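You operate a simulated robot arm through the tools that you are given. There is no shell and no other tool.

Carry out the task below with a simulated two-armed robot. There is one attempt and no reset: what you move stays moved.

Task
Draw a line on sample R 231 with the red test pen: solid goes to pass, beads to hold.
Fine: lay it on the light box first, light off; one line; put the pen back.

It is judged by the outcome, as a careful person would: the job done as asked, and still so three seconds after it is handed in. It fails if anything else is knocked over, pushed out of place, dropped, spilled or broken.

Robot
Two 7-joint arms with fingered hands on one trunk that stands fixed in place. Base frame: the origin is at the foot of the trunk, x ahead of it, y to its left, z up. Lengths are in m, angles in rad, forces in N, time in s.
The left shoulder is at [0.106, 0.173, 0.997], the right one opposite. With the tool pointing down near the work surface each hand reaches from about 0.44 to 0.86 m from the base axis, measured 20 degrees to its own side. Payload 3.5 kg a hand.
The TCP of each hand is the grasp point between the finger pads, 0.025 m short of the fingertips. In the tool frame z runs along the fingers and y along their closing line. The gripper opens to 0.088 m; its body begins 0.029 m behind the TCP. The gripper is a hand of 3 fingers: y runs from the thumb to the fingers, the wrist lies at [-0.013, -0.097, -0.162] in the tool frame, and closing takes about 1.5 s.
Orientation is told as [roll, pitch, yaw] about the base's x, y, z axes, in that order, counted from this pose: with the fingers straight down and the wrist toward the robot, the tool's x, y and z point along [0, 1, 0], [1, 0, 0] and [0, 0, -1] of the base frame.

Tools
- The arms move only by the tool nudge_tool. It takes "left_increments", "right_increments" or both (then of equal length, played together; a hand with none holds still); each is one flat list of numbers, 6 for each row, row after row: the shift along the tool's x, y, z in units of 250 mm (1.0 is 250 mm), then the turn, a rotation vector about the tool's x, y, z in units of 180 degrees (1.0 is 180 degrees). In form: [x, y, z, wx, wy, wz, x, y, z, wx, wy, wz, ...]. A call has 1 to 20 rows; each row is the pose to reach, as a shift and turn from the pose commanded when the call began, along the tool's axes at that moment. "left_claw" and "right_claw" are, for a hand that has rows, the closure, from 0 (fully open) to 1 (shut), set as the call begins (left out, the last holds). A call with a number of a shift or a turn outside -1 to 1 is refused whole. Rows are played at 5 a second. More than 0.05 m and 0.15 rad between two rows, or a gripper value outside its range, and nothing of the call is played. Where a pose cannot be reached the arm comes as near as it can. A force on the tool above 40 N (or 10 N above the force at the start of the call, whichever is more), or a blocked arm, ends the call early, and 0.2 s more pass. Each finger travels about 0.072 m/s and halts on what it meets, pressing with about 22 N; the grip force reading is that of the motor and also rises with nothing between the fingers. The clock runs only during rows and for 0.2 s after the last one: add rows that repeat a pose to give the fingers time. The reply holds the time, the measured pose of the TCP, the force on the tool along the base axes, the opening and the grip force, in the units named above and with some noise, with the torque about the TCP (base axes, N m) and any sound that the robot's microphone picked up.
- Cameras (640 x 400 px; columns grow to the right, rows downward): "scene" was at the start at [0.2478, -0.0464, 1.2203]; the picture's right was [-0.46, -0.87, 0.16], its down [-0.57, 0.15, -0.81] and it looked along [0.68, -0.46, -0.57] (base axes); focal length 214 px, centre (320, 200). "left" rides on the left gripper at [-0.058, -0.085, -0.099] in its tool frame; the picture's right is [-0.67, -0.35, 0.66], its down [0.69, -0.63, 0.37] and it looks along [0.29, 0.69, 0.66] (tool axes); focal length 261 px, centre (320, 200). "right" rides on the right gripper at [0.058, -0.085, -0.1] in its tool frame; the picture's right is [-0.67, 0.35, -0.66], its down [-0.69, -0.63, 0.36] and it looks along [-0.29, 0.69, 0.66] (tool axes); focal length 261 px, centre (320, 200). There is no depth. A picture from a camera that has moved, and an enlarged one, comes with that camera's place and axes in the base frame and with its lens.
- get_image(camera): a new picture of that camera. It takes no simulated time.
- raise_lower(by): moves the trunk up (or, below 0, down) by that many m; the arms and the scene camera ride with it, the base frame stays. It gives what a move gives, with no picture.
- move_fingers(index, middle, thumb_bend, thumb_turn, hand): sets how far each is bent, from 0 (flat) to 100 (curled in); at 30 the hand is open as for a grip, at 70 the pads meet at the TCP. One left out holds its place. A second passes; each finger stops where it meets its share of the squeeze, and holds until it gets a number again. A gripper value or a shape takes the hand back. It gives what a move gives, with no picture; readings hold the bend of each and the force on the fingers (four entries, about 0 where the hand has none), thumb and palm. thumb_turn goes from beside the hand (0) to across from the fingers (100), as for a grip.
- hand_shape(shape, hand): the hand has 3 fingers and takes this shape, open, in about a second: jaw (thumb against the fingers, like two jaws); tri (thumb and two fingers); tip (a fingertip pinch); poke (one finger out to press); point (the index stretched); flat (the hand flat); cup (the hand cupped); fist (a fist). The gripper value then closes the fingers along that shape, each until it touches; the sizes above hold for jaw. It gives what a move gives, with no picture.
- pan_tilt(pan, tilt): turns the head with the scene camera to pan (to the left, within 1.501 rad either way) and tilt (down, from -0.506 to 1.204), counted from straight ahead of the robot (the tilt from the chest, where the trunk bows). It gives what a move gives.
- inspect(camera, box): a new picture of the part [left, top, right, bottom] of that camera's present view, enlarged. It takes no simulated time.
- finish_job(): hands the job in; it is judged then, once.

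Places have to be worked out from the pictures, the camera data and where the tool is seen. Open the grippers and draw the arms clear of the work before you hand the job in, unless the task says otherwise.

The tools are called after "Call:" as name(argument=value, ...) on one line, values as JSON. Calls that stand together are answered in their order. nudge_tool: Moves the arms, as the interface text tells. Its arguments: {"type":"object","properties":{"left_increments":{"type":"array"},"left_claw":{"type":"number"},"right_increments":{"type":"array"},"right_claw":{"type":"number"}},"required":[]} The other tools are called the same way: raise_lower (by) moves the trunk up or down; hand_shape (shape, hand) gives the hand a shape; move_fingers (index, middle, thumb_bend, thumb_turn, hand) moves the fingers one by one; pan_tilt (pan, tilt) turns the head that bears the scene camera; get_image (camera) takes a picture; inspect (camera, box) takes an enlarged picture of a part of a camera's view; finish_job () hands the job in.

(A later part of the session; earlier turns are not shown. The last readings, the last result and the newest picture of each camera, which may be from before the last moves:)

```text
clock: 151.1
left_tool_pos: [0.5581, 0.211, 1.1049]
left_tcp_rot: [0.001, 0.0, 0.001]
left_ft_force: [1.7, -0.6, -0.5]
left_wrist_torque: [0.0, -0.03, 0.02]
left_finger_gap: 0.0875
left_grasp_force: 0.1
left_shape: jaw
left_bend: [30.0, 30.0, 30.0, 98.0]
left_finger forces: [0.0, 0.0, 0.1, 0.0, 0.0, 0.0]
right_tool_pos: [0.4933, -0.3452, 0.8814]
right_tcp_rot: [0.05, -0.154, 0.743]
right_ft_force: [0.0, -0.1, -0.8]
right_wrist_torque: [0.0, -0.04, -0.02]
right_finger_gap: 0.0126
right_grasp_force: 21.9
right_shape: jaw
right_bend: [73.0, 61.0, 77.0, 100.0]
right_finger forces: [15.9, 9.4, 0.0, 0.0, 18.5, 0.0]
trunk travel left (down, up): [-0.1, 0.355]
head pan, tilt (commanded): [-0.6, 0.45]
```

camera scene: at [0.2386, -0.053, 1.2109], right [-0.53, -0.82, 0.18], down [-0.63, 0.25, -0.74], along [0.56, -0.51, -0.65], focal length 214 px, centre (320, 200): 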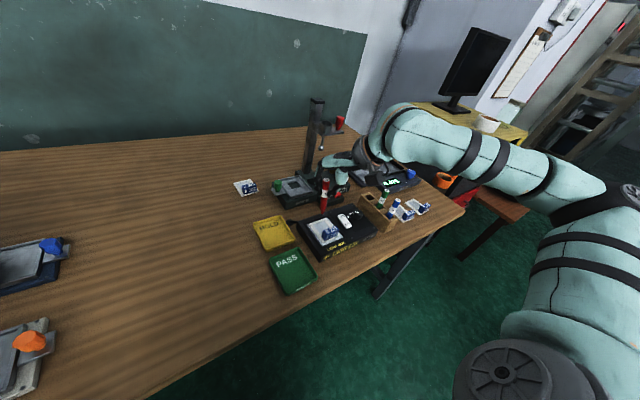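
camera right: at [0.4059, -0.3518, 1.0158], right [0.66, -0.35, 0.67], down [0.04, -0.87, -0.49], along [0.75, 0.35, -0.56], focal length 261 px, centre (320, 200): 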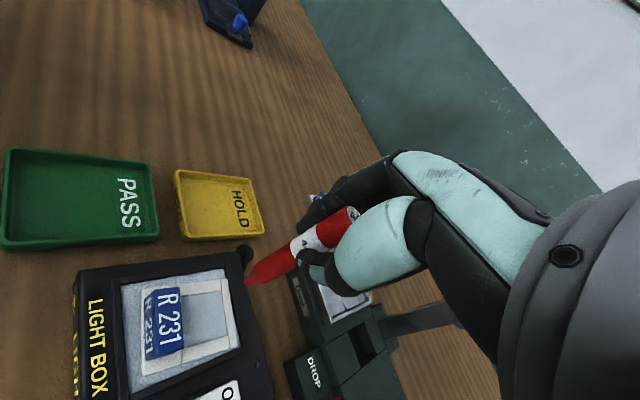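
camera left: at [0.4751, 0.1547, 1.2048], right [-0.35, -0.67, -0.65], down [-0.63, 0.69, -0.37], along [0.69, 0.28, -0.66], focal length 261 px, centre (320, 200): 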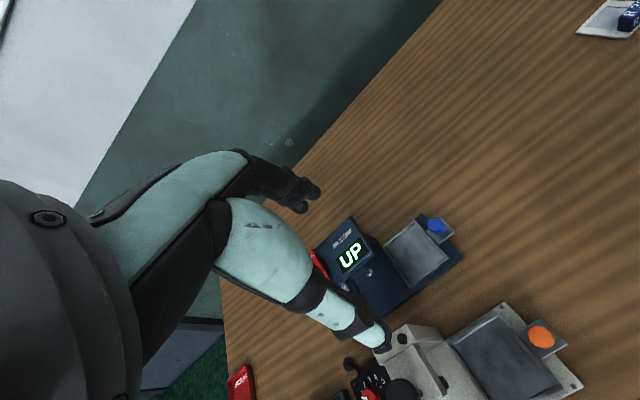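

Call:
nudge_tool(right_increments=[-0.0002, -0.0006, 0.004, 0, 0, 0, -0.0002, -0.0006, 0.004, 0, 0, 0])

Call:
nudge_tool(right_increments=[-0.0001, -0.0003, 0.002, 0, 0, 0, -0.0001, -0.0003, 0.002, 0, 0, 0])

Call:
nudge_tool(right_increments=[-0.0001, -0.0003, 0.002, 0, 0, 0, -0.0001, -0.0003, 0.002, 0, 0, 0])

```text
clock: 151.7
left_tool_pos: [0.5593, 0.2111, 1.107]
left_tcp_rot: [0.001, -0.001, 0.0]
left_ft_force: [-0.1, 0.1, 0.1]
left_wrist_torque: [-0.01, 0.01, 0.01]
left_finger_gap: 0.0877
left_grasp_force: 0.0
left_shape: jaw
left_bend: [30.0, 30.0, 30.0, 98.0]
left_finger forces: [0.0, 0.1, 0.0, 0.0, 0.0, 0.0]
right_tool_pos: [0.4923, -0.3447, 0.8801]
right_tcp_rot: [0.05, -0.153, 0.744]
right_ft_force: [1.2, 0.0, -0.1]
right_wrist_torque: [-0.02, -0.01, -0.01]
right_finger_gap: 0.0125
right_grasp_force: 22.0
right_shape: jaw
right_bend: [73.0, 61.0, 77.0, 100.0]
right_finger forces: [15.7, 9.5, 0.1, 0.1, 18.6, 0.0]
trunk travel left (down, up): [-0.1, 0.355]
head pan, tilt (commanded): [-0.6, 0.45]
```

```text
clock: 152.2
left_tool_pos: [0.559, 0.2124, 1.1064]
left_tcp_rot: [0.001, 0.0, 0.0]
left_ft_force: [0.2, -0.9, -0.2]
left_wrist_torque: [-0.04, 0.0, -0.03]
left_finger_gap: 0.0877
left_grasp_force: 0.0
left_shape: jaw
left_bend: [30.0, 30.0, 30.0, 98.0]
left_finger forces: [0.0, 0.0, 0.1, 0.0, 0.1, 0.1]
right_tool_pos: [0.4932, -0.3455, 0.8804]
right_tcp_rot: [0.05, -0.155, 0.742]
right_ft_force: [-0.7, -0.3, -0.1]
right_wrist_torque: [-0.02, 0.02, -0.01]
right_finger_gap: 0.0124
right_grasp_force: 22.2
right_shape: jaw
right_bend: [73.0, 61.0, 77.0, 100.0]
right_finger forces: [15.7, 9.5, 0.1, 0.1, 18.5, 0.0]
trunk travel left (down, up): [-0.1, 0.355]
head pan, tilt (commanded): [-0.6, 0.45]
```

```text
clock: 152.8
left_tool_pos: [0.5582, 0.2113, 1.1064]
left_tcp_rot: [0.0, -0.001, 0.0]
left_ft_force: [0.3, 1.1, 0.3]
left_wrist_torque: [0.04, 0.0, 0.0]
left_finger_gap: 0.0877
left_grasp_force: 0.0
left_shape: jaw
left_bend: [30.0, 30.0, 30.0, 98.0]
left_finger forces: [0.1, 0.1, 0.1, 0.0, 0.0, 0.0]
right_tool_pos: [0.4933, -0.3456, 0.879]
right_tcp_rot: [0.048, -0.155, 0.743]
right_ft_force: [-0.3, -0.3, 1.5]
right_wrist_torque: [-0.01, 0.0, 0.05]
right_finger_gap: 0.0126
right_grasp_force: 21.3
right_shape: jaw
right_bend: [73.0, 61.0, 77.0, 100.0]
right_finger forces: [15.7, 9.6, 0.1, 0.1, 18.7, 0.0]
trunk travel left (down, up): [-0.1, 0.355]
head pan, tilt (commanded): [-0.6, 0.45]
```

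Light contact, 1.5 N. I press a quarter millimetre more and make one smooth 32 mm pass, ending still in contact so I can read the force there.

Call:
nudge_tool(right_increments=[0, -0.0002, 0.001, 0, 0, 0, 0, 0.018, 0.0039, 0, 0, 0, -0.0002, 0.036, 0.0068, 0, 0, 0, -0.0004, 0.054, 0.0097, 0, 0, 0, -0.0005, 0.072, 0.0125, 0, 0, 0, -0.0006, 0.09, 0.0153, 0, 0, 0, -0.0007, 0.108, 0.0181, 0, 0, 0, -0.0008, 0.126, 0.0208, 0, 0, 0])

Call:
inspect(camera="right", box=[190, 220, 290, 300])

Call:
inspect(camera="scene", box=[310, 208, 345, 240])

```text
clock: 154.7
left_tool_pos: [0.5579, 0.2123, 1.1057]
left_tcp_rot: [0.0, 0.0, 0.0]
left_ft_force: [-0.4, 0.1, 0.3]
left_wrist_torque: [0.03, 0.02, 0.0]
left_finger_gap: 0.088
left_grasp_force: 0.1
left_shape: jaw
left_bend: [30.0, 30.0, 30.0, 98.0]
left_finger forces: [0.1, 0.1, 0.0, 0.0, 0.0, 0.0]
right_tool_pos: [0.5162, -0.3235, 0.8794]
right_tcp_rot: [0.05, -0.154, 0.742]
right_ft_force: [-0.2, -0.5, 3.2]
right_wrist_torque: [-0.07, 0.06, 0.01]
right_finger_gap: 0.0124
right_grasp_force: 21.8
right_shape: jaw
right_bend: [73.0, 61.0, 77.0, 100.0]
right_finger forces: [16.3, 10.2, 0.0, 0.0, 20.7, 0.0]
trunk travel left (down, up): [-0.1, 0.355]
head pan, tilt (commanded): [-0.6, 0.45]
```

```text
5.00 times, centred on (240, 260) of right
camera zoom: at [0.4059, -0.353, 0.9663], right [0.66, -0.35, 0.67], down [0.04, -0.87, -0.49], along [0.75, 0.35, -0.56], focal length 1303 px, centre (720, -100)
```

zoom: 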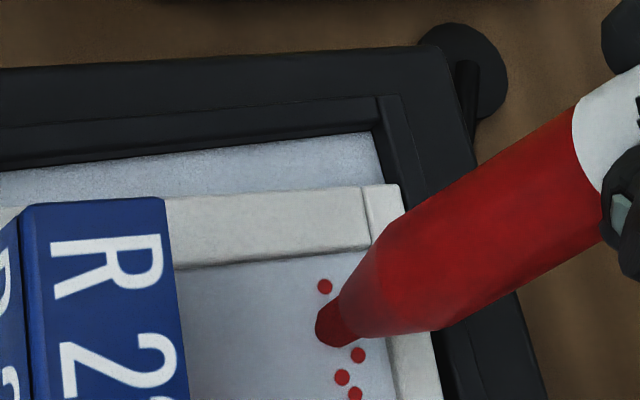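

```text
12.50 times, centred on (328, 224) of scene
camera zoom: at [0.2382, -0.0529, 1.2111], right [-0.53, -0.82, 0.18], down [-0.63, 0.25, -0.74], along [0.56, -0.51, -0.65], focal length 2681 px, centre (226, -100)
```

zoom: 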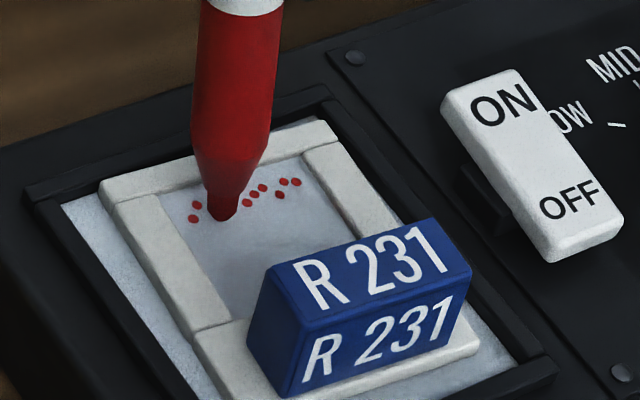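

The ink registered: red beads across the film, so the verdict is HOLD. I lift the pen straight up at once, without any sideways motion.

Call:
nudge_tool(right_increments=[0.002, 0.0061, -0.0395, 0, 0, 0, 0.005, 0.0152, -0.0987, 0, 0, 0, 0.01, 0.0305, -0.1974, 0, 0, 0, 0.016, 0.049, -0.316, 0, 0, 0, 0.016, 0.049, -0.316, 0, 0, 0])

Call:
inspect(camera="scene", box=[310, 208, 345, 240])

Call:
get_image(camera="right")

```text
clock: 155.8
left_tool_pos: [0.559, 0.2106, 1.1065]
left_tcp_rot: [0.0, 0.0, 0.001]
left_ft_force: [-0.2, 0.2, 0.6]
left_wrist_torque: [0.0, -0.02, 0.03]
left_finger_gap: 0.0876
left_grasp_force: 0.0
left_shape: jaw
left_bend: [30.0, 30.0, 30.0, 98.0]
left_finger forces: [0.0, 0.0, 0.1, 0.0, 0.0, 0.0]
right_tool_pos: [0.5154, -0.3242, 0.9592]
right_tcp_rot: [0.051, -0.153, 0.743]
right_ft_force: [0.1, 0.3, -0.2]
right_wrist_torque: [-0.02, 0.02, -0.02]
right_finger_gap: 0.0123
right_grasp_force: 21.9
right_shape: jaw
right_bend: [73.0, 61.0, 77.0, 100.0]
right_finger forces: [15.8, 9.6, 0.0, 0.0, 18.6, 0.1]
trunk travel left (down, up): [-0.1, 0.355]
head pan, tilt (commanded): [-0.6, 0.45]
```

```text
12.50 times, centred on (328, 224) of scene
camera zoom: at [0.2389, -0.0532, 1.2108], right [-0.53, -0.82, 0.18], down [-0.63, 0.25, -0.74], along [0.56, -0.51, -0.65], focal length 2681 px, centre (226, -100)
```

zoom: 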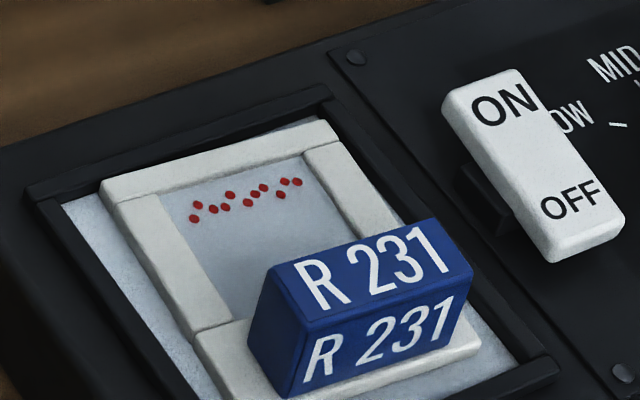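

```text
taken
camera right: at [0.4057, -0.3534, 1.0464], right [0.66, -0.35, 0.67], down [0.04, -0.87, -0.49], along [0.75, 0.35, -0.56], focal length 261 px, centre (320, 200)
```

right: 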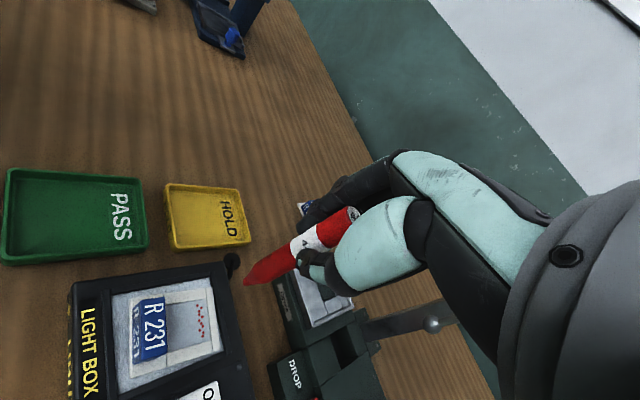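

The beads are clear and stay: R 231 goes to HOLD. Now I put the pen back: I rise and carry it over to the empty slot, turning the hand to yaw -0.4 as when I took it.

Call:
nudge_tool(right_increments=[0.006, 0.018, -0.118, 0, 0, 0, -0.0616, -0.0353, -0.1297, -0.002, -0.0062, 0.0399, -0.1291, -0.0887, -0.1415, -0.0041, -0.0123, 0.0798, -0.1967, -0.142, -0.1532, -0.0061, -0.0185, 0.1197, -0.2642, -0.1953, -0.165, -0.0082, -0.0246, 0.1596, -0.3318, -0.2487, -0.1767, -0.0102, -0.0308, 0.1995, -0.3993, -0.302, -0.1885, -0.0122, -0.037, 0.2394, -0.4669, -0.3553, -0.2002, -0.0143, -0.0431, 0.2793, -0.5344, -0.4087, -0.212, -0.0163, -0.0493, 0.3192, -0.602, -0.462, -0.2237, -0.0183, -0.0555, 0.3591, -0.602, -0.462, -0.2237, -0.0183, -0.0555, 0.3591])

Call:
get_image(camera="right")

Call:
inspect(camera="scene", box=[340, 110, 430, 220])

```text
clock: 158.2
left_tool_pos: [0.5589, 0.2106, 1.1057]
left_tcp_rot: [0.0, 0.001, 0.0]
left_ft_force: [0.5, 0.1, 0.7]
left_wrist_torque: [0.0, 0.01, -0.01]
left_finger_gap: 0.0877
left_grasp_force: 0.1
left_shape: jaw
left_bend: [30.0, 30.0, 30.0, 98.0]
left_finger forces: [0.1, 0.1, 0.1, 0.0, 0.1, 0.0]
right_tool_pos: [0.5303, -0.5202, 0.9903]
right_tcp_rot: [0.051, -0.156, -0.399]
right_ft_force: [0.1, 0.0, -0.7]
right_wrist_torque: [0.0, -0.01, 0.01]
right_finger_gap: 0.0122
right_grasp_force: 22.1
right_shape: jaw
right_bend: [73.0, 61.0, 77.0, 100.0]
right_finger forces: [15.5, 9.5, 0.1, 0.0, 18.1, 0.0]
trunk travel left (down, up): [-0.1, 0.355]
head pan, tilt (commanded): [-0.6, 0.45]
```

```text
taken
camera right: at [0.4594, -0.4325, 1.0775], right [-0.05, -0.74, 0.67], down [-0.78, -0.39, -0.49], along [0.63, -0.54, -0.56], focal length 261 px, centre (320, 200)
```

right: 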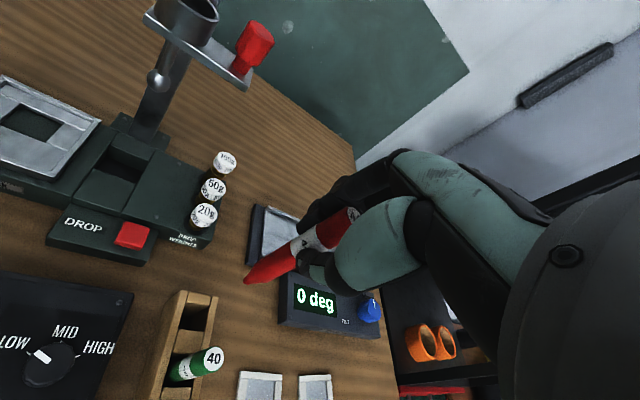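

```text
3.64 times, centred on (385, 165) of scene
camera zoom: at [0.2385, -0.0531, 1.211], right [-0.53, -0.82, 0.18], down [-0.63, 0.25, -0.74], along [0.56, -0.51, -0.65], focal length 780 px, centre (84, 327)
```

zoom: 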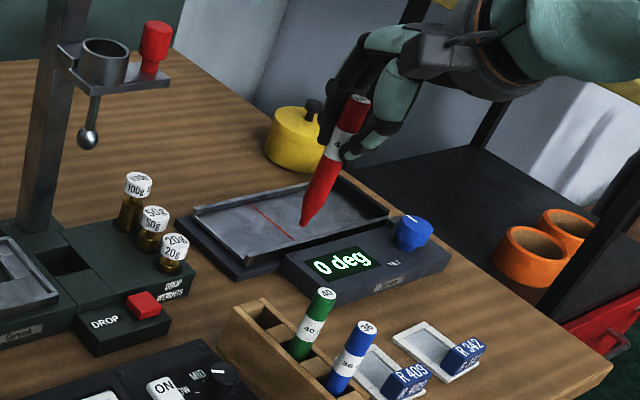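

The pen is above the rack area. I zoom in to measure the nib and the empty slot.

Call:
inspect(camera="right", box=[150, 240, 270, 340])

Call:
inspect(camera="scene", box=[360, 150, 420, 215])

```text
4.00 times, centred on (210, 290) of right
camera zoom: at [0.4594, -0.4325, 1.0775], right [-0.05, -0.74, 0.67], down [-0.78, -0.39, -0.49], along [0.63, -0.54, -0.56], focal length 1043 px, centre (760, -160)
```

zoom: 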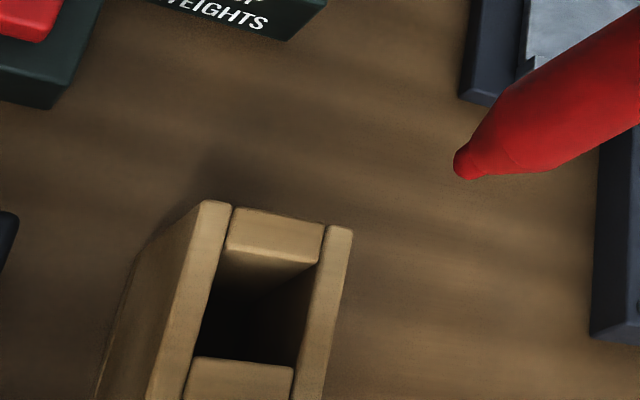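

```text
6.15 times, centred on (390, 182) of scene
camera zoom: at [0.2385, -0.0531, 1.211], right [-0.53, -0.82, 0.18], down [-0.63, 0.25, -0.74], along [0.56, -0.51, -0.65], focal length 1320 px, centre (-111, 308)
```

zoom: 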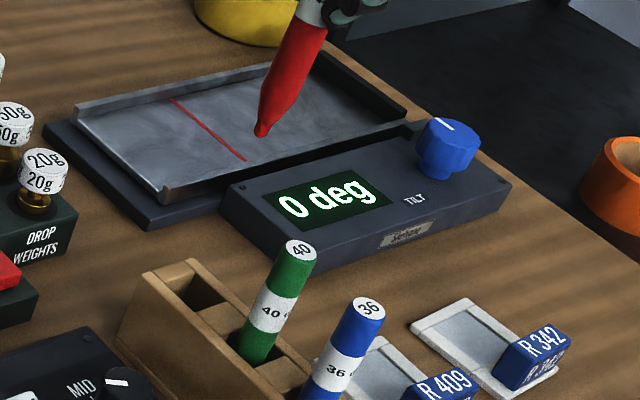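

The slot opening is centred at about (0.535, -0.522), 24 × 22 mm; the nib is near (0.535, -0.519). I shift 3 mm and lower until the nib is just above the rack.

Call:
nudge_tool(right_increments=[-0.009, -0.01, 0.08, 0, 0, 0, -0.016, -0.023, 0.165, 0, 0, 0, -0.022, -0.036, 0.25, 0, 0, 0, -0.0282, -0.0482, 0.3356, 0, 0, 0, -0.0282, -0.0482, 0.3356, 0, 0, 0])

Call:
inspect(camera="right", box=[190, 220, 310, 320])

Call:
inspect(camera="scene", box=[350, 150, 420, 215])

```text
clock: 159.4
left_tool_pos: [0.5581, 0.211, 1.1066]
left_tcp_rot: [-0.001, 0.002, -0.001]
left_ft_force: [0.1, 0.1, 0.0]
left_wrist_torque: [0.0, 0.0, -0.01]
left_finger_gap: 0.0878
left_grasp_force: 0.0
left_shape: jaw
left_bend: [30.0, 30.0, 30.0, 98.0]
left_finger forces: [0.0, 0.0, 0.0, 0.0, 0.1, 0.0]
right_tool_pos: [0.5294, -0.5209, 0.9037]
right_tcp_rot: [0.051, -0.156, -0.398]
right_ft_force: [-0.2, 0.0, 0.1]
right_wrist_torque: [-0.02, -0.01, -0.01]
right_finger_gap: 0.0123
right_grasp_force: 22.5
right_shape: jaw
right_bend: [73.0, 61.0, 77.0, 100.0]
right_finger forces: [15.4, 9.3, 0.0, 0.0, 18.0, 0.0]
trunk travel left (down, up): [-0.1, 0.355]
head pan, tilt (commanded): [-0.6, 0.45]
```

```text
4.00 times, centred on (250, 270) of right
camera zoom: at [0.4588, -0.4342, 0.9909], right [-0.04, -0.74, 0.67], down [-0.78, -0.4, -0.49], along [0.63, -0.54, -0.56], focal length 1043 px, centre (600, -80)
```

zoom: 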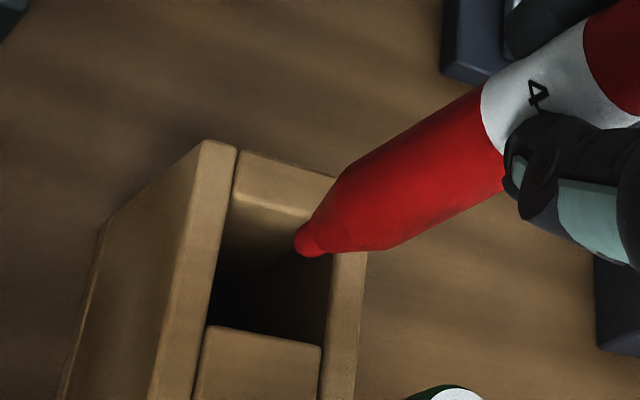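

```text
6.15 times, centred on (385, 182) of scene
camera zoom: at [0.2384, -0.0528, 1.211], right [-0.53, -0.82, 0.18], down [-0.63, 0.25, -0.74], along [0.56, -0.51, -0.65], focal length 1320 px, centre (-80, 308)
```

zoom: 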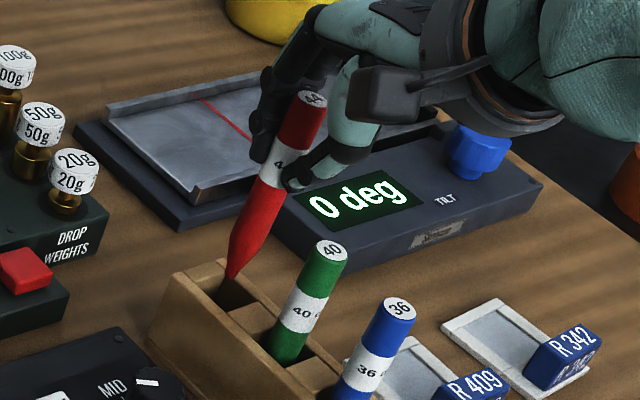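

The nib is centred over the slot and the pen is upright. I lower it into the slot.

Call:
nudge_tool(right_increments=[-0.0033, -0.0069, 0.0434, 0, 0, 0, -0.0066, -0.0138, 0.0868, 0, 0, 0, -0.01, -0.0207, 0.1302, 0, 0, 0, -0.0127, -0.026, 0.164, 0, 0, 0, -0.0127, -0.026, 0.164, 0, 0, 0])

Call:
inspect(camera="right", box=[190, 200, 330, 310])

Call:
inspect(camera="scene", box=[350, 150, 420, 215])

```text
clock: 160.7
left_tool_pos: [0.5606, 0.2118, 1.1056]
left_tcp_rot: [0.0, 0.0, -0.001]
left_ft_force: [0.0, 0.2, 0.0]
left_wrist_torque: [-0.02, 0.01, -0.01]
left_finger_gap: 0.0876
left_grasp_force: 0.0
left_shape: jaw
left_bend: [30.0, 30.0, 30.0, 98.0]
left_finger forces: [0.1, 0.1, 0.1, 0.0, 0.0, 0.1]
right_tool_pos: [0.5292, -0.5225, 0.8627]
right_tcp_rot: [0.052, -0.156, -0.399]
right_ft_force: [-0.1, 1.0, -0.7]
right_wrist_torque: [0.01, -0.01, 0.04]
right_finger_gap: 0.0124
right_grasp_force: 22.3
right_shape: jaw
right_bend: [73.0, 61.0, 77.0, 100.0]
right_finger forces: [15.8, 9.0, 0.0, 0.1, 18.1, 0.1]
trunk travel left (down, up): [-0.1, 0.355]
head pan, tilt (commanded): [-0.6, 0.45]
```

```text
3.64 times, centred on (260, 255) of right
camera zoom: at [0.4576, -0.4356, 0.9495], right [-0.04, -0.74, 0.67], down [-0.78, -0.4, -0.49], along [0.63, -0.54, -0.56], focal length 948 px, centre (538, 0)
```

zoom: 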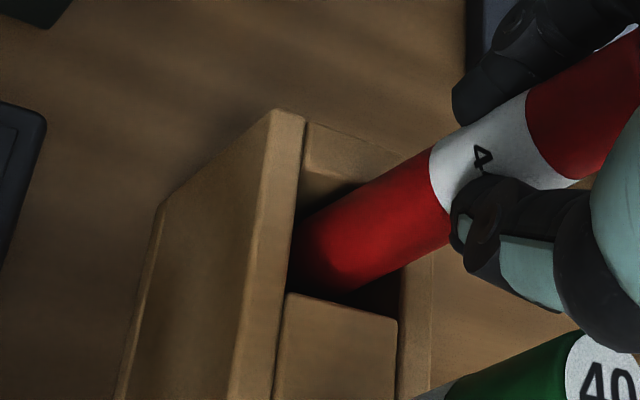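

```text
6.15 times, centred on (385, 182) of scene
camera zoom: at [0.2386, -0.0528, 1.211], right [-0.53, -0.82, 0.18], down [-0.63, 0.25, -0.74], along [0.56, -0.51, -0.65], focal length 1320 px, centre (-80, 308)
```

zoom: 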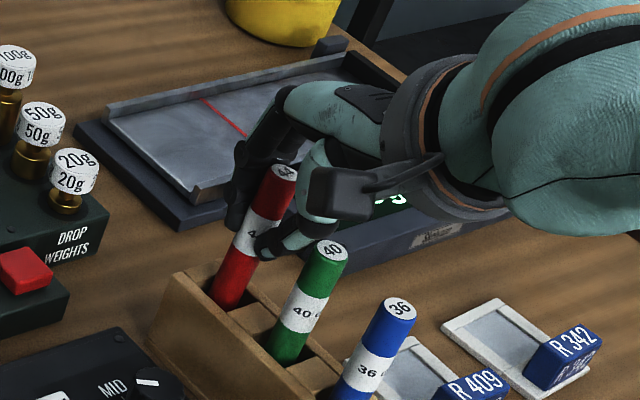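

The pen is well inside the slot. I lower it the last centimetre in small steps until it touches the bottom.

Call:
nudge_tool(right_increments=[-0.0004, -0.0012, 0.0079, 0, 0, 0, -0.0008, -0.0025, 0.0158, 0, 0, 0, -0.0012, -0.0037, 0.0237, 0, 0, 0, -0.0012, -0.0037, 0.0237, 0, 0, 0])

Call:
nudge_tool(right_increments=[-0.0002, -0.0006, 0.004, 0, 0, 0, -0.0004, -0.0012, 0.0079, 0, 0, 0, -0.0004, -0.0012, 0.0079, 0, 0, 0])

Call:
inspect(camera="right", box=[190, 200, 330, 310])

```text
clock: 161.7
left_tool_pos: [0.5577, 0.2118, 1.1058]
left_tcp_rot: [-0.002, 0.0, -0.001]
left_ft_force: [0.0, 0.2, 0.4]
left_wrist_torque: [-0.02, 0.01, 0.03]
left_finger_gap: 0.0879
left_grasp_force: 0.0
left_shape: jaw
left_bend: [30.0, 30.0, 30.0, 98.0]
left_finger forces: [0.1, 0.0, 0.1, 0.0, 0.0, 0.0]
right_tool_pos: [0.5296, -0.523, 0.857]
right_tcp_rot: [0.05, -0.158, -0.4]
right_ft_force: [-0.6, 0.5, 0.4]
right_wrist_torque: [0.04, 0.0, 0.02]
right_finger_gap: 0.0125
right_grasp_force: 21.8
right_shape: jaw
right_bend: [73.0, 61.0, 77.0, 100.0]
right_finger forces: [15.8, 8.8, 0.0, 0.0, 18.3, 0.0]
trunk travel left (down, up): [-0.1, 0.355]
head pan, tilt (commanded): [-0.6, 0.45]
```

```text
clock: 162.4
left_tool_pos: [0.5587, 0.2112, 1.1057]
left_tcp_rot: [0.0, 0.001, 0.001]
left_ft_force: [-0.7, -0.4, 0.4]
left_wrist_torque: [-0.02, -0.01, 0.01]
left_finger_gap: 0.0875
left_grasp_force: 0.2
left_shape: jaw
left_bend: [30.0, 30.0, 30.0, 98.0]
left_finger forces: [0.0, 0.1, 0.1, 0.0, 0.0, 0.0]
right_tool_pos: [0.5297, -0.5225, 0.8541]
right_tcp_rot: [0.05, -0.157, -0.4]
right_ft_force: [0.6, 1.4, 0.3]
right_wrist_torque: [0.02, 0.02, 0.01]
right_finger_gap: 0.0123
right_grasp_force: 22.2
right_shape: jaw
right_bend: [73.0, 61.0, 77.0, 100.0]
right_finger forces: [15.9, 8.9, 0.1, 0.1, 18.3, 0.0]
trunk travel left (down, up): [-0.1, 0.355]
head pan, tilt (commanded): [-0.6, 0.45]
```

```text
3.64 times, centred on (260, 255) of right
camera zoom: at [0.4583, -0.4352, 0.9416], right [-0.04, -0.74, 0.67], down [-0.78, -0.4, -0.49], along [0.63, -0.54, -0.56], focal length 948 px, centre (538, 0)
```

zoom: 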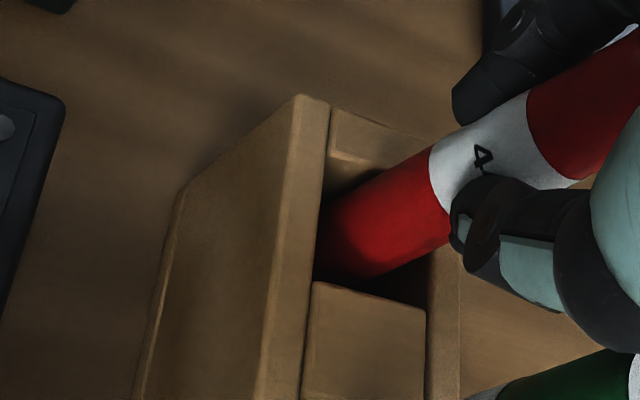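

Call:
nudge_tool(right_increments=[-0.0002, -0.0006, 0.004, 0, 0, 0, -0.0004, -0.0012, 0.0079, 0, 0, 0, -0.0004, -0.0012, 0.0079, 0, 0, 0])

Call:
nudge_tool(right_increments=[-0.0002, -0.0006, 0.004, 0, 0, 0, -0.0004, -0.0012, 0.0079, 0, 0, 0, -0.0004, -0.0012, 0.0079, 0, 0, 0])

```text
clock: 163.2
left_tool_pos: [0.5569, 0.2118, 1.1066]
left_tcp_rot: [0.001, 0.0, 0.001]
left_ft_force: [0.7, 0.1, 0.3]
left_wrist_torque: [0.01, -0.01, 0.0]
left_finger_gap: 0.0875
left_grasp_force: 0.1
left_shape: jaw
left_bend: [30.0, 30.0, 30.0, 98.0]
left_finger forces: [0.0, 0.0, 0.0, 0.0, 0.0, 0.1]
right_tool_pos: [0.5294, -0.5229, 0.8523]
right_tcp_rot: [0.05, -0.155, -0.399]
right_ft_force: [0.1, 0.9, 2.4]
right_wrist_torque: [0.06, -0.04, -0.03]
right_finger_gap: 0.0122
right_grasp_force: 22.3
right_shape: jaw
right_bend: [73.0, 61.0, 77.0, 100.0]
right_finger forces: [16.1, 8.7, 0.0, 0.0, 18.5, 0.0]
trunk travel left (down, up): [-0.1, 0.355]
head pan, tilt (commanded): [-0.6, 0.45]
```

```text
clock: 164.1
left_tool_pos: [0.5572, 0.2107, 1.1061]
left_tcp_rot: [-0.001, -0.002, 0.0]
left_ft_force: [0.1, -0.1, 0.8]
left_wrist_torque: [0.03, -0.01, 0.0]
left_finger_gap: 0.0878
left_grasp_force: 0.1
left_shape: jaw
left_bend: [30.0, 30.0, 30.0, 98.0]
left_finger forces: [0.0, 0.0, 0.0, 0.1, 0.0, 0.1]
right_tool_pos: [0.5297, -0.521, 0.8509]
right_tcp_rot: [0.051, -0.156, -0.401]
right_ft_force: [0.1, -0.6, 10.1]
right_wrist_torque: [-0.03, -0.1, -0.03]
right_finger_gap: 0.0125
right_grasp_force: 22.2
right_shape: jaw
right_bend: [73.0, 61.0, 77.0, 100.0]
right_finger forces: [16.7, 9.6, 0.0, 0.0, 19.8, 0.2]
trunk travel left (down, up): [-0.1, 0.355]
head pan, tilt (commanded): [-0.6, 0.45]
```

The pen rests on the slot bottom (10 N). I ease up, open the fingers a little, and look before withdrawing.

Call:
nudge_tool(right_increments=[0.0004, 0.0012, -0.0079, 0, 0, 0, 0.0004, 0.0012, -0.0079, 0, 0, 0])

Call:
nudge_tool(right_increments=[0, 0, 0, 0, 0, 0, 0, 0, 0, 0, 0, 0, 0, 0, 0, 0, 0, 0], right_claw=0.64)

Call:
inspect(camera="right", box=[190, 190, 350, 310])

Call:
inspect(camera="scene", box=[350, 150, 420, 215])

```text
clock: 164.7
left_tool_pos: [0.5581, 0.2114, 1.1056]
left_tcp_rot: [0.0, -0.001, -0.001]
left_ft_force: [-0.5, 0.8, 0.4]
left_wrist_torque: [0.01, -0.01, 0.01]
left_finger_gap: 0.0877
left_grasp_force: 0.1
left_shape: jaw
left_bend: [30.0, 30.0, 30.0, 98.0]
left_finger forces: [0.0, 0.1, 0.1, 0.1, 0.1, 0.0]
right_tool_pos: [0.5284, -0.5229, 0.8523]
right_tcp_rot: [0.05, -0.156, -0.4]
right_ft_force: [0.2, 0.7, 4.3]
right_wrist_torque: [-0.01, -0.05, -0.01]
right_finger_gap: 0.0122
right_grasp_force: 22.1
right_shape: jaw
right_bend: [73.0, 61.0, 77.0, 100.0]
right_finger forces: [16.4, 9.6, 0.0, 0.0, 19.1, 0.0]
trunk travel left (down, up): [-0.1, 0.355]
head pan, tilt (commanded): [-0.6, 0.45]
```

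```text
clock: 165.4
left_tool_pos: [0.5581, 0.2115, 1.1056]
left_tcp_rot: [-0.001, 0.001, -0.002]
left_ft_force: [0.1, 1.4, -0.1]
left_wrist_torque: [0.02, 0.02, -0.02]
left_finger_gap: 0.0878
left_grasp_force: 0.0
left_shape: jaw
left_bend: [30.0, 30.0, 30.0, 98.0]
left_finger forces: [0.1, 0.0, 0.0, 0.0, 0.1, 0.1]
right_tool_pos: [0.5298, -0.5222, 0.8521]
right_tcp_rot: [0.051, -0.154, -0.399]
right_ft_force: [-0.1, 0.9, -0.5]
right_wrist_torque: [0.02, 0.0, -0.03]
right_finger_gap: 0.0315
right_grasp_force: 0.0
right_shape: jaw
right_bend: [74.0, 51.0, 73.0, 100.0]
right_finger forces: [0.1, 0.0, 0.0, 0.0, 0.0, 0.0]
trunk travel left (down, up): [-0.1, 0.355]
head pan, tilt (commanded): [-0.6, 0.45]
```

```text
3.33 times, centred on (270, 250) of right
camera zoom: at [0.4582, -0.4354, 0.9392], right [-0.04, -0.74, 0.67], down [-0.78, -0.4, -0.49], along [0.63, -0.54, -0.56], focal length 869 px, centre (487, 33)
```

zoom: 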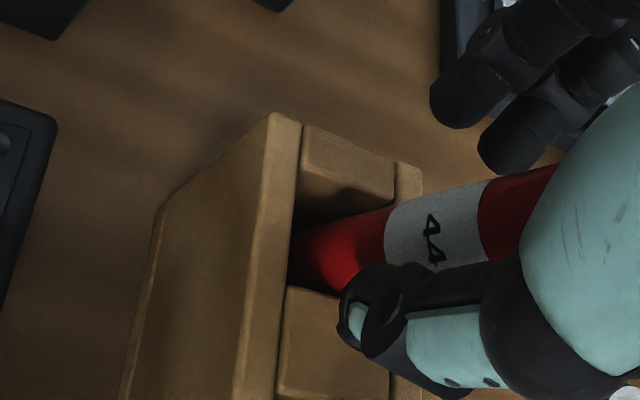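

```text
6.15 times, centred on (385, 182) of scene
camera zoom: at [0.2385, -0.053, 1.2109], right [-0.53, -0.82, 0.18], down [-0.63, 0.25, -0.74], along [0.56, -0.51, -0.65], focal length 1320 px, centre (-80, 308)
```

zoom: 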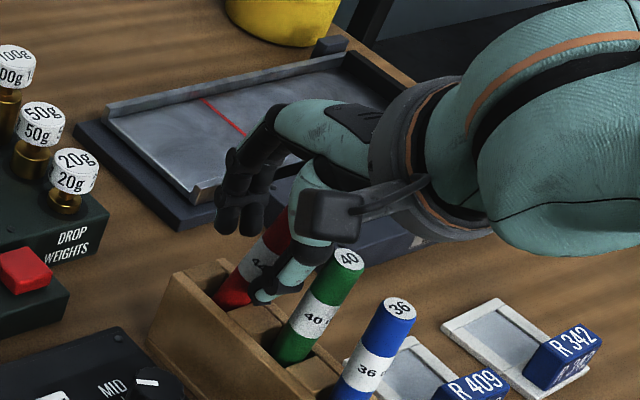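

Released; the pen stands in its slot, leaning a little. I shift 3 mm away from the green pen and withdraw straight up.

Call:
nudge_tool(right_increments=[0.0046, 0.011, 0.002, 0, 0, 0, 0.0066, 0.0172, -0.0375, 0, 0, 0, 0.0106, 0.0296, -0.1164, 0, 0, 0, 0.0146, 0.042, -0.195, 0, 0, 0, 0.0206, 0.0607, -0.3137, 0, 0, 0, 0.0206, 0.0607, -0.3137, 0, 0, 0])

Call:
inspect(camera="scene", box=[350, 150, 420, 215])

Call:
inspect(camera="right", box=[150, 210, 310, 330])

```text
clock: 166.8
left_tool_pos: [0.5593, 0.2108, 1.1046]
left_tcp_rot: [0.0, 0.0, 0.0]
left_ft_force: [-0.5, -0.2, 0.5]
left_wrist_torque: [-0.02, 0.0, -0.02]
left_finger_gap: 0.0878
left_grasp_force: 0.1
left_shape: jaw
left_bend: [30.0, 30.0, 30.0, 98.0]
left_finger forces: [0.0, 0.0, 0.1, 0.1, 0.0, 0.1]
right_tool_pos: [0.5339, -0.5229, 0.9336]
right_tcp_rot: [0.049, -0.155, -0.399]
right_ft_force: [0.3, -0.4, -0.1]
right_wrist_torque: [0.02, 0.01, -0.07]
right_finger_gap: 0.031
right_grasp_force: 0.0
right_shape: jaw
right_bend: [74.0, 51.0, 73.0, 100.0]
right_finger forces: [0.0, 0.0, 0.0, 0.0, 0.0, 0.1]
trunk travel left (down, up): [-0.1, 0.355]
head pan, tilt (commanded): [-0.6, 0.45]
```

```text
6.15 times, centred on (385, 182) of scene
camera zoom: at [0.239, -0.0534, 1.2108], right [-0.53, -0.83, 0.18], down [-0.63, 0.25, -0.74], along [0.56, -0.51, -0.65], focal length 1320 px, centre (-80, 308)
```

zoom: 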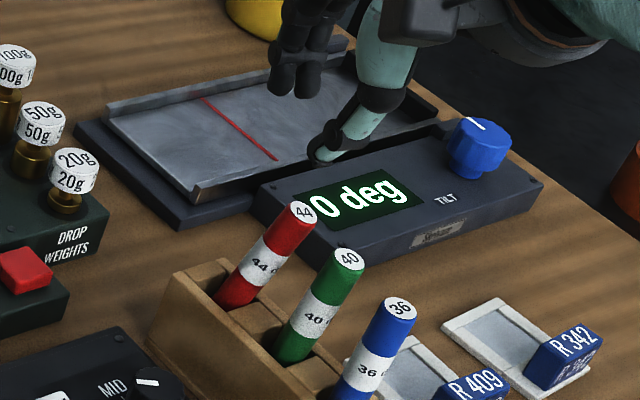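

```text
3.33 times, centred on (230, 270) of right
camera zoom: at [0.4612, -0.4357, 1.0201], right [-0.04, -0.74, 0.67], down [-0.78, -0.4, -0.49], along [0.63, -0.54, -0.56], focal length 869 px, centre (620, -33)
```

zoom: 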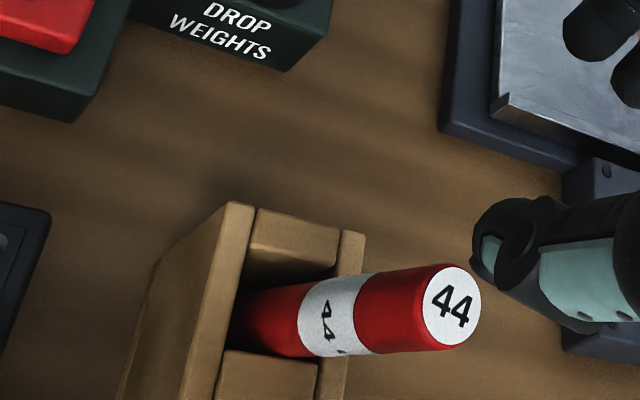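

The red pen is back in its own slot, and the other pens are in theirs. Now the sample: I level the hand and move back toward the light box.

Call:
nudge_tool(right_increments=[0.002, 0.006, -0.06, 0.0165, -0.0053, 0, 0.004, 0.012, -0.1, 0.033, -0.0106, 0, 0.006, 0.018, -0.12, 0.0493, -0.0159, 0, 0.006, 0.018, -0.12, 0.0493, -0.0159, 0])

```text
clock: 167.8
left_tool_pos: [0.5582, 0.2099, 1.1065]
left_tcp_rot: [0.001, 0.0, 0.0]
left_ft_force: [0.4, -0.4, 0.2]
left_wrist_torque: [-0.02, -0.01, 0.0]
left_finger_gap: 0.0876
left_grasp_force: 0.1
left_shape: jaw
left_bend: [30.0, 30.0, 30.0, 98.0]
left_finger forces: [0.0, 0.0, 0.0, 0.1, 0.0, 0.0]
right_tool_pos: [0.533, -0.5223, 0.9636]
right_tcp_rot: [-0.001, 0.001, -0.395]
right_ft_force: [-0.2, -0.4, 0.1]
right_wrist_torque: [0.01, 0.0, 0.01]
right_finger_gap: 0.0314
right_grasp_force: 0.0
right_shape: jaw
right_bend: [74.0, 51.0, 73.0, 100.0]
right_finger forces: [0.0, 0.0, 0.0, 0.0, 0.0, 0.0]
trunk travel left (down, up): [-0.1, 0.355]
head pan, tilt (commanded): [-0.6, 0.45]
```

Call:
nudge_tool(right_increments=[0.0688, -0.0595, 0.006, 0, 0, -0.0423, 0.1376, -0.119, 0.012, 0, 0, -0.0845, 0.2063, -0.1785, 0.018, 0, 0, -0.1268, 0.2751, -0.238, 0.024, 0, 0, -0.1691, 0.3439, -0.2975, 0.03, 0, 0, -0.2113, 0.4127, -0.357, 0.036, 0, 0, -0.2536, 0.4814, -0.4165, 0.042, 0, 0, -0.2959, 0.5502, -0.476, 0.048, 0, 0, -0.3381, 0.619, -0.5355, 0.054, 0, 0, -0.3804, 0.619, -0.5355, 0.054, 0, 0, -0.3804], right_claw=0.32)

Call:
get_image(camera="right")

Call:
inspect(camera="scene", box=[300, 200, 350, 250])

```text
clock: 170.1
left_tool_pos: [0.5587, 0.2114, 1.106]
left_tcp_rot: [-0.001, -0.001, 0.002]
left_ft_force: [0.0, 0.0, 0.7]
left_wrist_torque: [0.0, 0.02, 0.0]
left_finger_gap: 0.0876
left_grasp_force: 0.0
left_shape: jaw
left_bend: [30.0, 30.0, 30.0, 98.0]
left_finger forces: [0.1, 0.0, 0.0, 0.1, 0.0, 0.1]
right_tool_pos: [0.4694, -0.3282, 0.9491]
right_tcp_rot: [-0.001, -0.002, 0.8]
right_ft_force: [1.3, 0.1, -0.1]
right_wrist_torque: [0.02, 0.01, 0.02]
right_finger_gap: 0.0595
right_grasp_force: 0.0
right_shape: jaw
right_bend: [28.0, 38.0, 60.0, 100.0]
right_finger forces: [0.1, 0.0, 0.0, 0.0, 0.0, 0.0]
trunk travel left (down, up): [-0.1, 0.355]
head pan, tilt (commanded): [-0.6, 0.45]
```

```text
taken
camera right: at [0.368, -0.3491, 1.0481], right [0.72, -0.22, 0.66], down [0.05, -0.93, -0.37], along [0.69, 0.3, -0.66], focal length 261 px, centre (320, 200)
```

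right: 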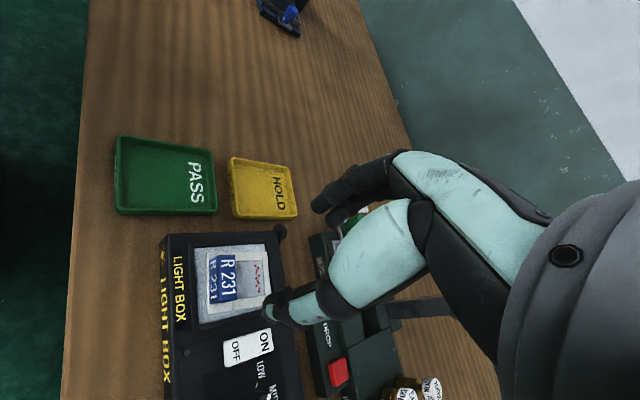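

```text
8.00 times, centred on (325, 225) of scene
camera zoom: at [0.2384, -0.0531, 1.211], right [-0.53, -0.82, 0.18], down [-0.63, 0.25, -0.74], along [0.56, -0.51, -0.65], focal length 1716 px, centre (280, 0)
```

zoom: 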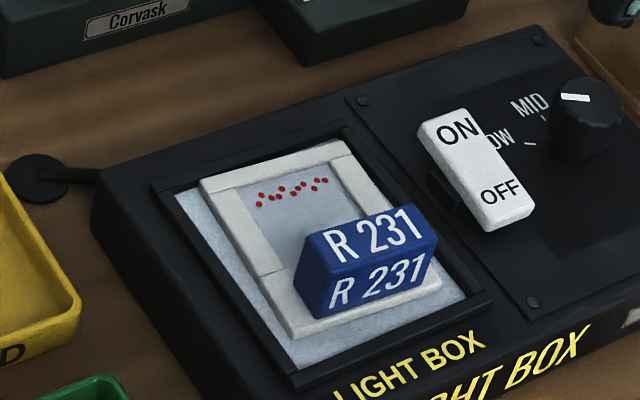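

The beads remain visible. I measure the label block's place with the hand camera for the grip.

Call:
inspect(camera="right", box=[185, 235, 285, 325])

```text
4.44 times, centred on (235, 280) of right
camera zoom: at [0.368, -0.3491, 1.0481], right [0.72, -0.22, 0.66], down [0.05, -0.93, -0.37], along [0.69, 0.3, -0.66], focal length 1158 px, centre (698, -156)
```

zoom: 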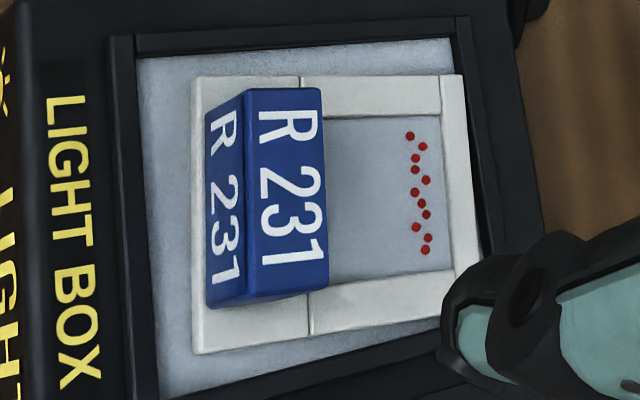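

Block centre is about (0.4705, -0.328), sample yaw -5°. I descend to z≈0.87 and turn the hand to yaw 1.48 above the label.

Call:
nudge_tool(right_increments=[0.002, 0.004, 0.11, 0, 0, 0, 0.004, 0.008, 0.22, 0, 0, 0, 0.005, 0.012, 0.316, 0, 0, -0.03, 0.005, 0.012, 0.316, 0, 0, -0.07, 0.005, 0.012, 0.316, 0, 0, -0.11, 0.005, 0.012, 0.316, 0, 0, -0.15, 0.005, 0.012, 0.316, 0, 0, -0.19, 0.005, 0.012, 0.316, 0, 0, -0.2171, 0.005, 0.012, 0.316, 0, 0, -0.2171])

Call:
inspect(camera="right", box=[190, 200, 380, 390])

Call:
inspect(camera="scene", box=[300, 195, 360, 250])

```text
clock: 172.1
left_tool_pos: [0.5576, 0.2105, 1.1058]
left_tcp_rot: [0.001, 0.0, 0.0]
left_ft_force: [-0.3, -0.4, -0.7]
left_wrist_torque: [0.02, -0.01, 0.0]
left_finger_gap: 0.0877
left_grasp_force: 0.1
left_shape: jaw
left_bend: [30.0, 30.0, 30.0, 98.0]
left_finger forces: [0.0, 0.1, 0.0, 0.0, 0.0, 0.1]
right_tool_pos: [0.4695, -0.3253, 0.8702]
right_tcp_rot: [-0.002, -0.001, 1.481]
right_ft_force: [0.6, 0.8, -0.1]
right_wrist_torque: [0.05, -0.01, -0.01]
right_finger_gap: 0.0594
right_grasp_force: 0.0
right_shape: jaw
right_bend: [28.0, 38.0, 60.0, 100.0]
right_finger forces: [0.0, 0.0, 0.0, 0.0, 0.0, 0.0]
trunk travel left (down, up): [-0.1, 0.355]
head pan, tilt (commanded): [-0.6, 0.45]
```

```text
2.11 times, centred on (285, 295) of right
camera zoom: at [0.4044, -0.4051, 0.9689], right [0.7, 0.29, 0.66], down [0.63, -0.69, -0.37], along [0.35, 0.67, -0.66], focal length 549 px, centre (394, 0)
```

zoom: 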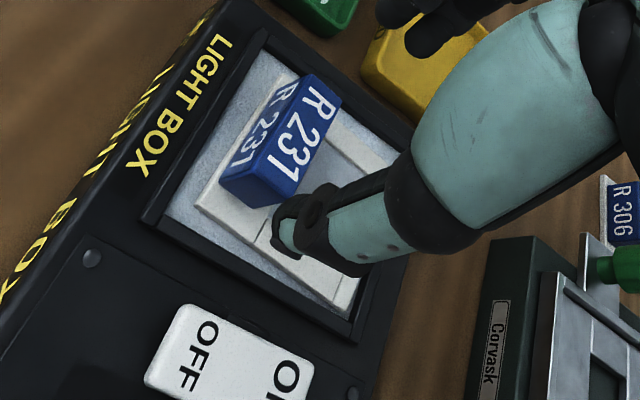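

```text
7.27 times, centred on (330, 222) of scene
camera zoom: at [0.2384, -0.053, 1.211], right [-0.53, -0.82, 0.18], down [-0.63, 0.25, -0.74], along [0.56, -0.51, -0.65], focal length 1560 px, centre (247, 36)
```

zoom: 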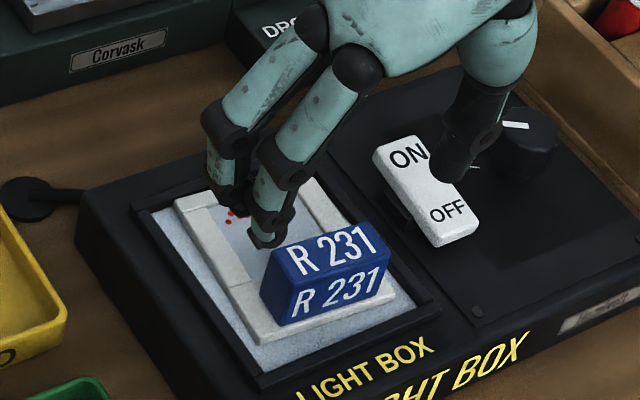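

Call:
inspect(camera="right", box=[235, 220, 315, 305])

```text
4.71 times, centred on (275, 262) of right
camera zoom: at [0.4044, -0.4051, 0.9689], right [0.7, 0.29, 0.66], down [0.63, -0.69, -0.37], along [0.35, 0.67, -0.66], focal length 1227 px, centre (532, -94)
```

zoom: 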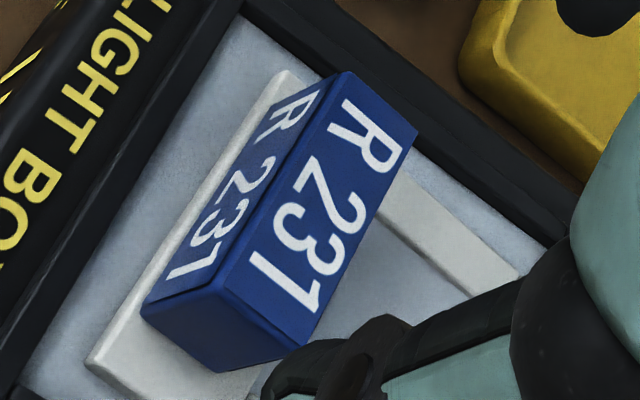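

The block centre sits 4 mm forward of the TCP. I correct that, then descend to z≈0.845 and check.

Call:
nudge_tool(right_increments=[-0.016, 0.01, 0.02, 0, 0, 0, -0.016, 0.01, 0.06, 0, 0, 0, -0.016, 0.01, 0.1, 0, 0, 0, -0.016, 0.01, 0.1, 0, 0, 0])

Call:
inspect(camera="right", box=[200, 190, 360, 330])

Call:
inspect(camera="scene", box=[300, 195, 360, 250])

```text
clock: 173.1
left_tool_pos: [0.5591, 0.2106, 1.1069]
left_tcp_rot: [0.0, 0.001, 0.0]
left_ft_force: [0.3, 0.6, 0.1]
left_wrist_torque: [-0.01, 0.01, -0.02]
left_finger_gap: 0.0877
left_grasp_force: 0.1
left_shape: jaw
left_bend: [30.0, 30.0, 30.0, 98.0]
left_finger forces: [0.0, 0.0, 0.1, 0.0, 0.1, 0.0]
right_tool_pos: [0.4745, -0.3225, 0.8461]
right_tcp_rot: [0.0, 0.002, 1.482]
right_ft_force: [-0.2, 0.6, -0.4]
right_wrist_torque: [-0.02, -0.02, -0.01]
right_finger_gap: 0.0595
right_grasp_force: 0.0
right_shape: jaw
right_bend: [28.0, 38.0, 60.0, 100.0]
right_finger forces: [0.0, 0.1, 0.0, 0.0, 0.0, 0.0]
trunk travel left (down, up): [-0.1, 0.355]
head pan, tilt (commanded): [-0.6, 0.45]
```

```text
2.86 times, centred on (280, 260) of right
camera zoom: at [0.4091, -0.4027, 0.9447], right [0.7, 0.29, 0.66], down [0.63, -0.69, -0.37], along [0.35, 0.67, -0.66], focal length 745 px, centre (434, 29)
```

zoom: 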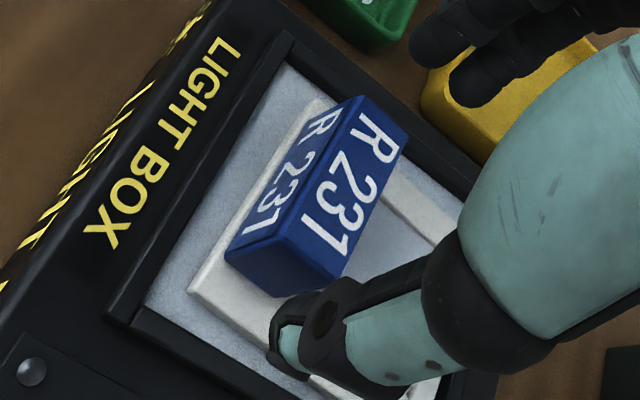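

```text
7.27 times, centred on (330, 222) of scene
camera zoom: at [0.2385, -0.0529, 1.211], right [-0.53, -0.82, 0.18], down [-0.63, 0.25, -0.74], along [0.56, -0.51, -0.65], focal length 1560 px, centre (247, 36)
```

zoom: 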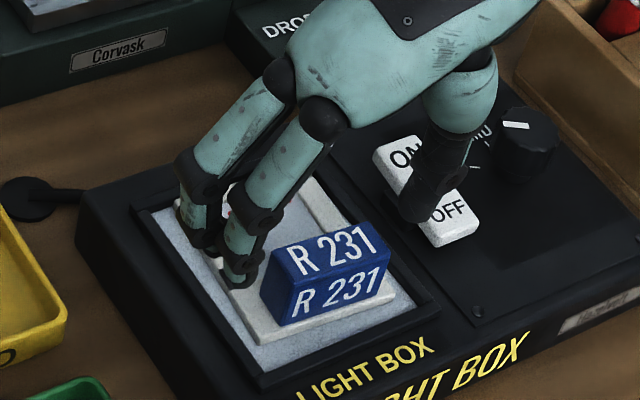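

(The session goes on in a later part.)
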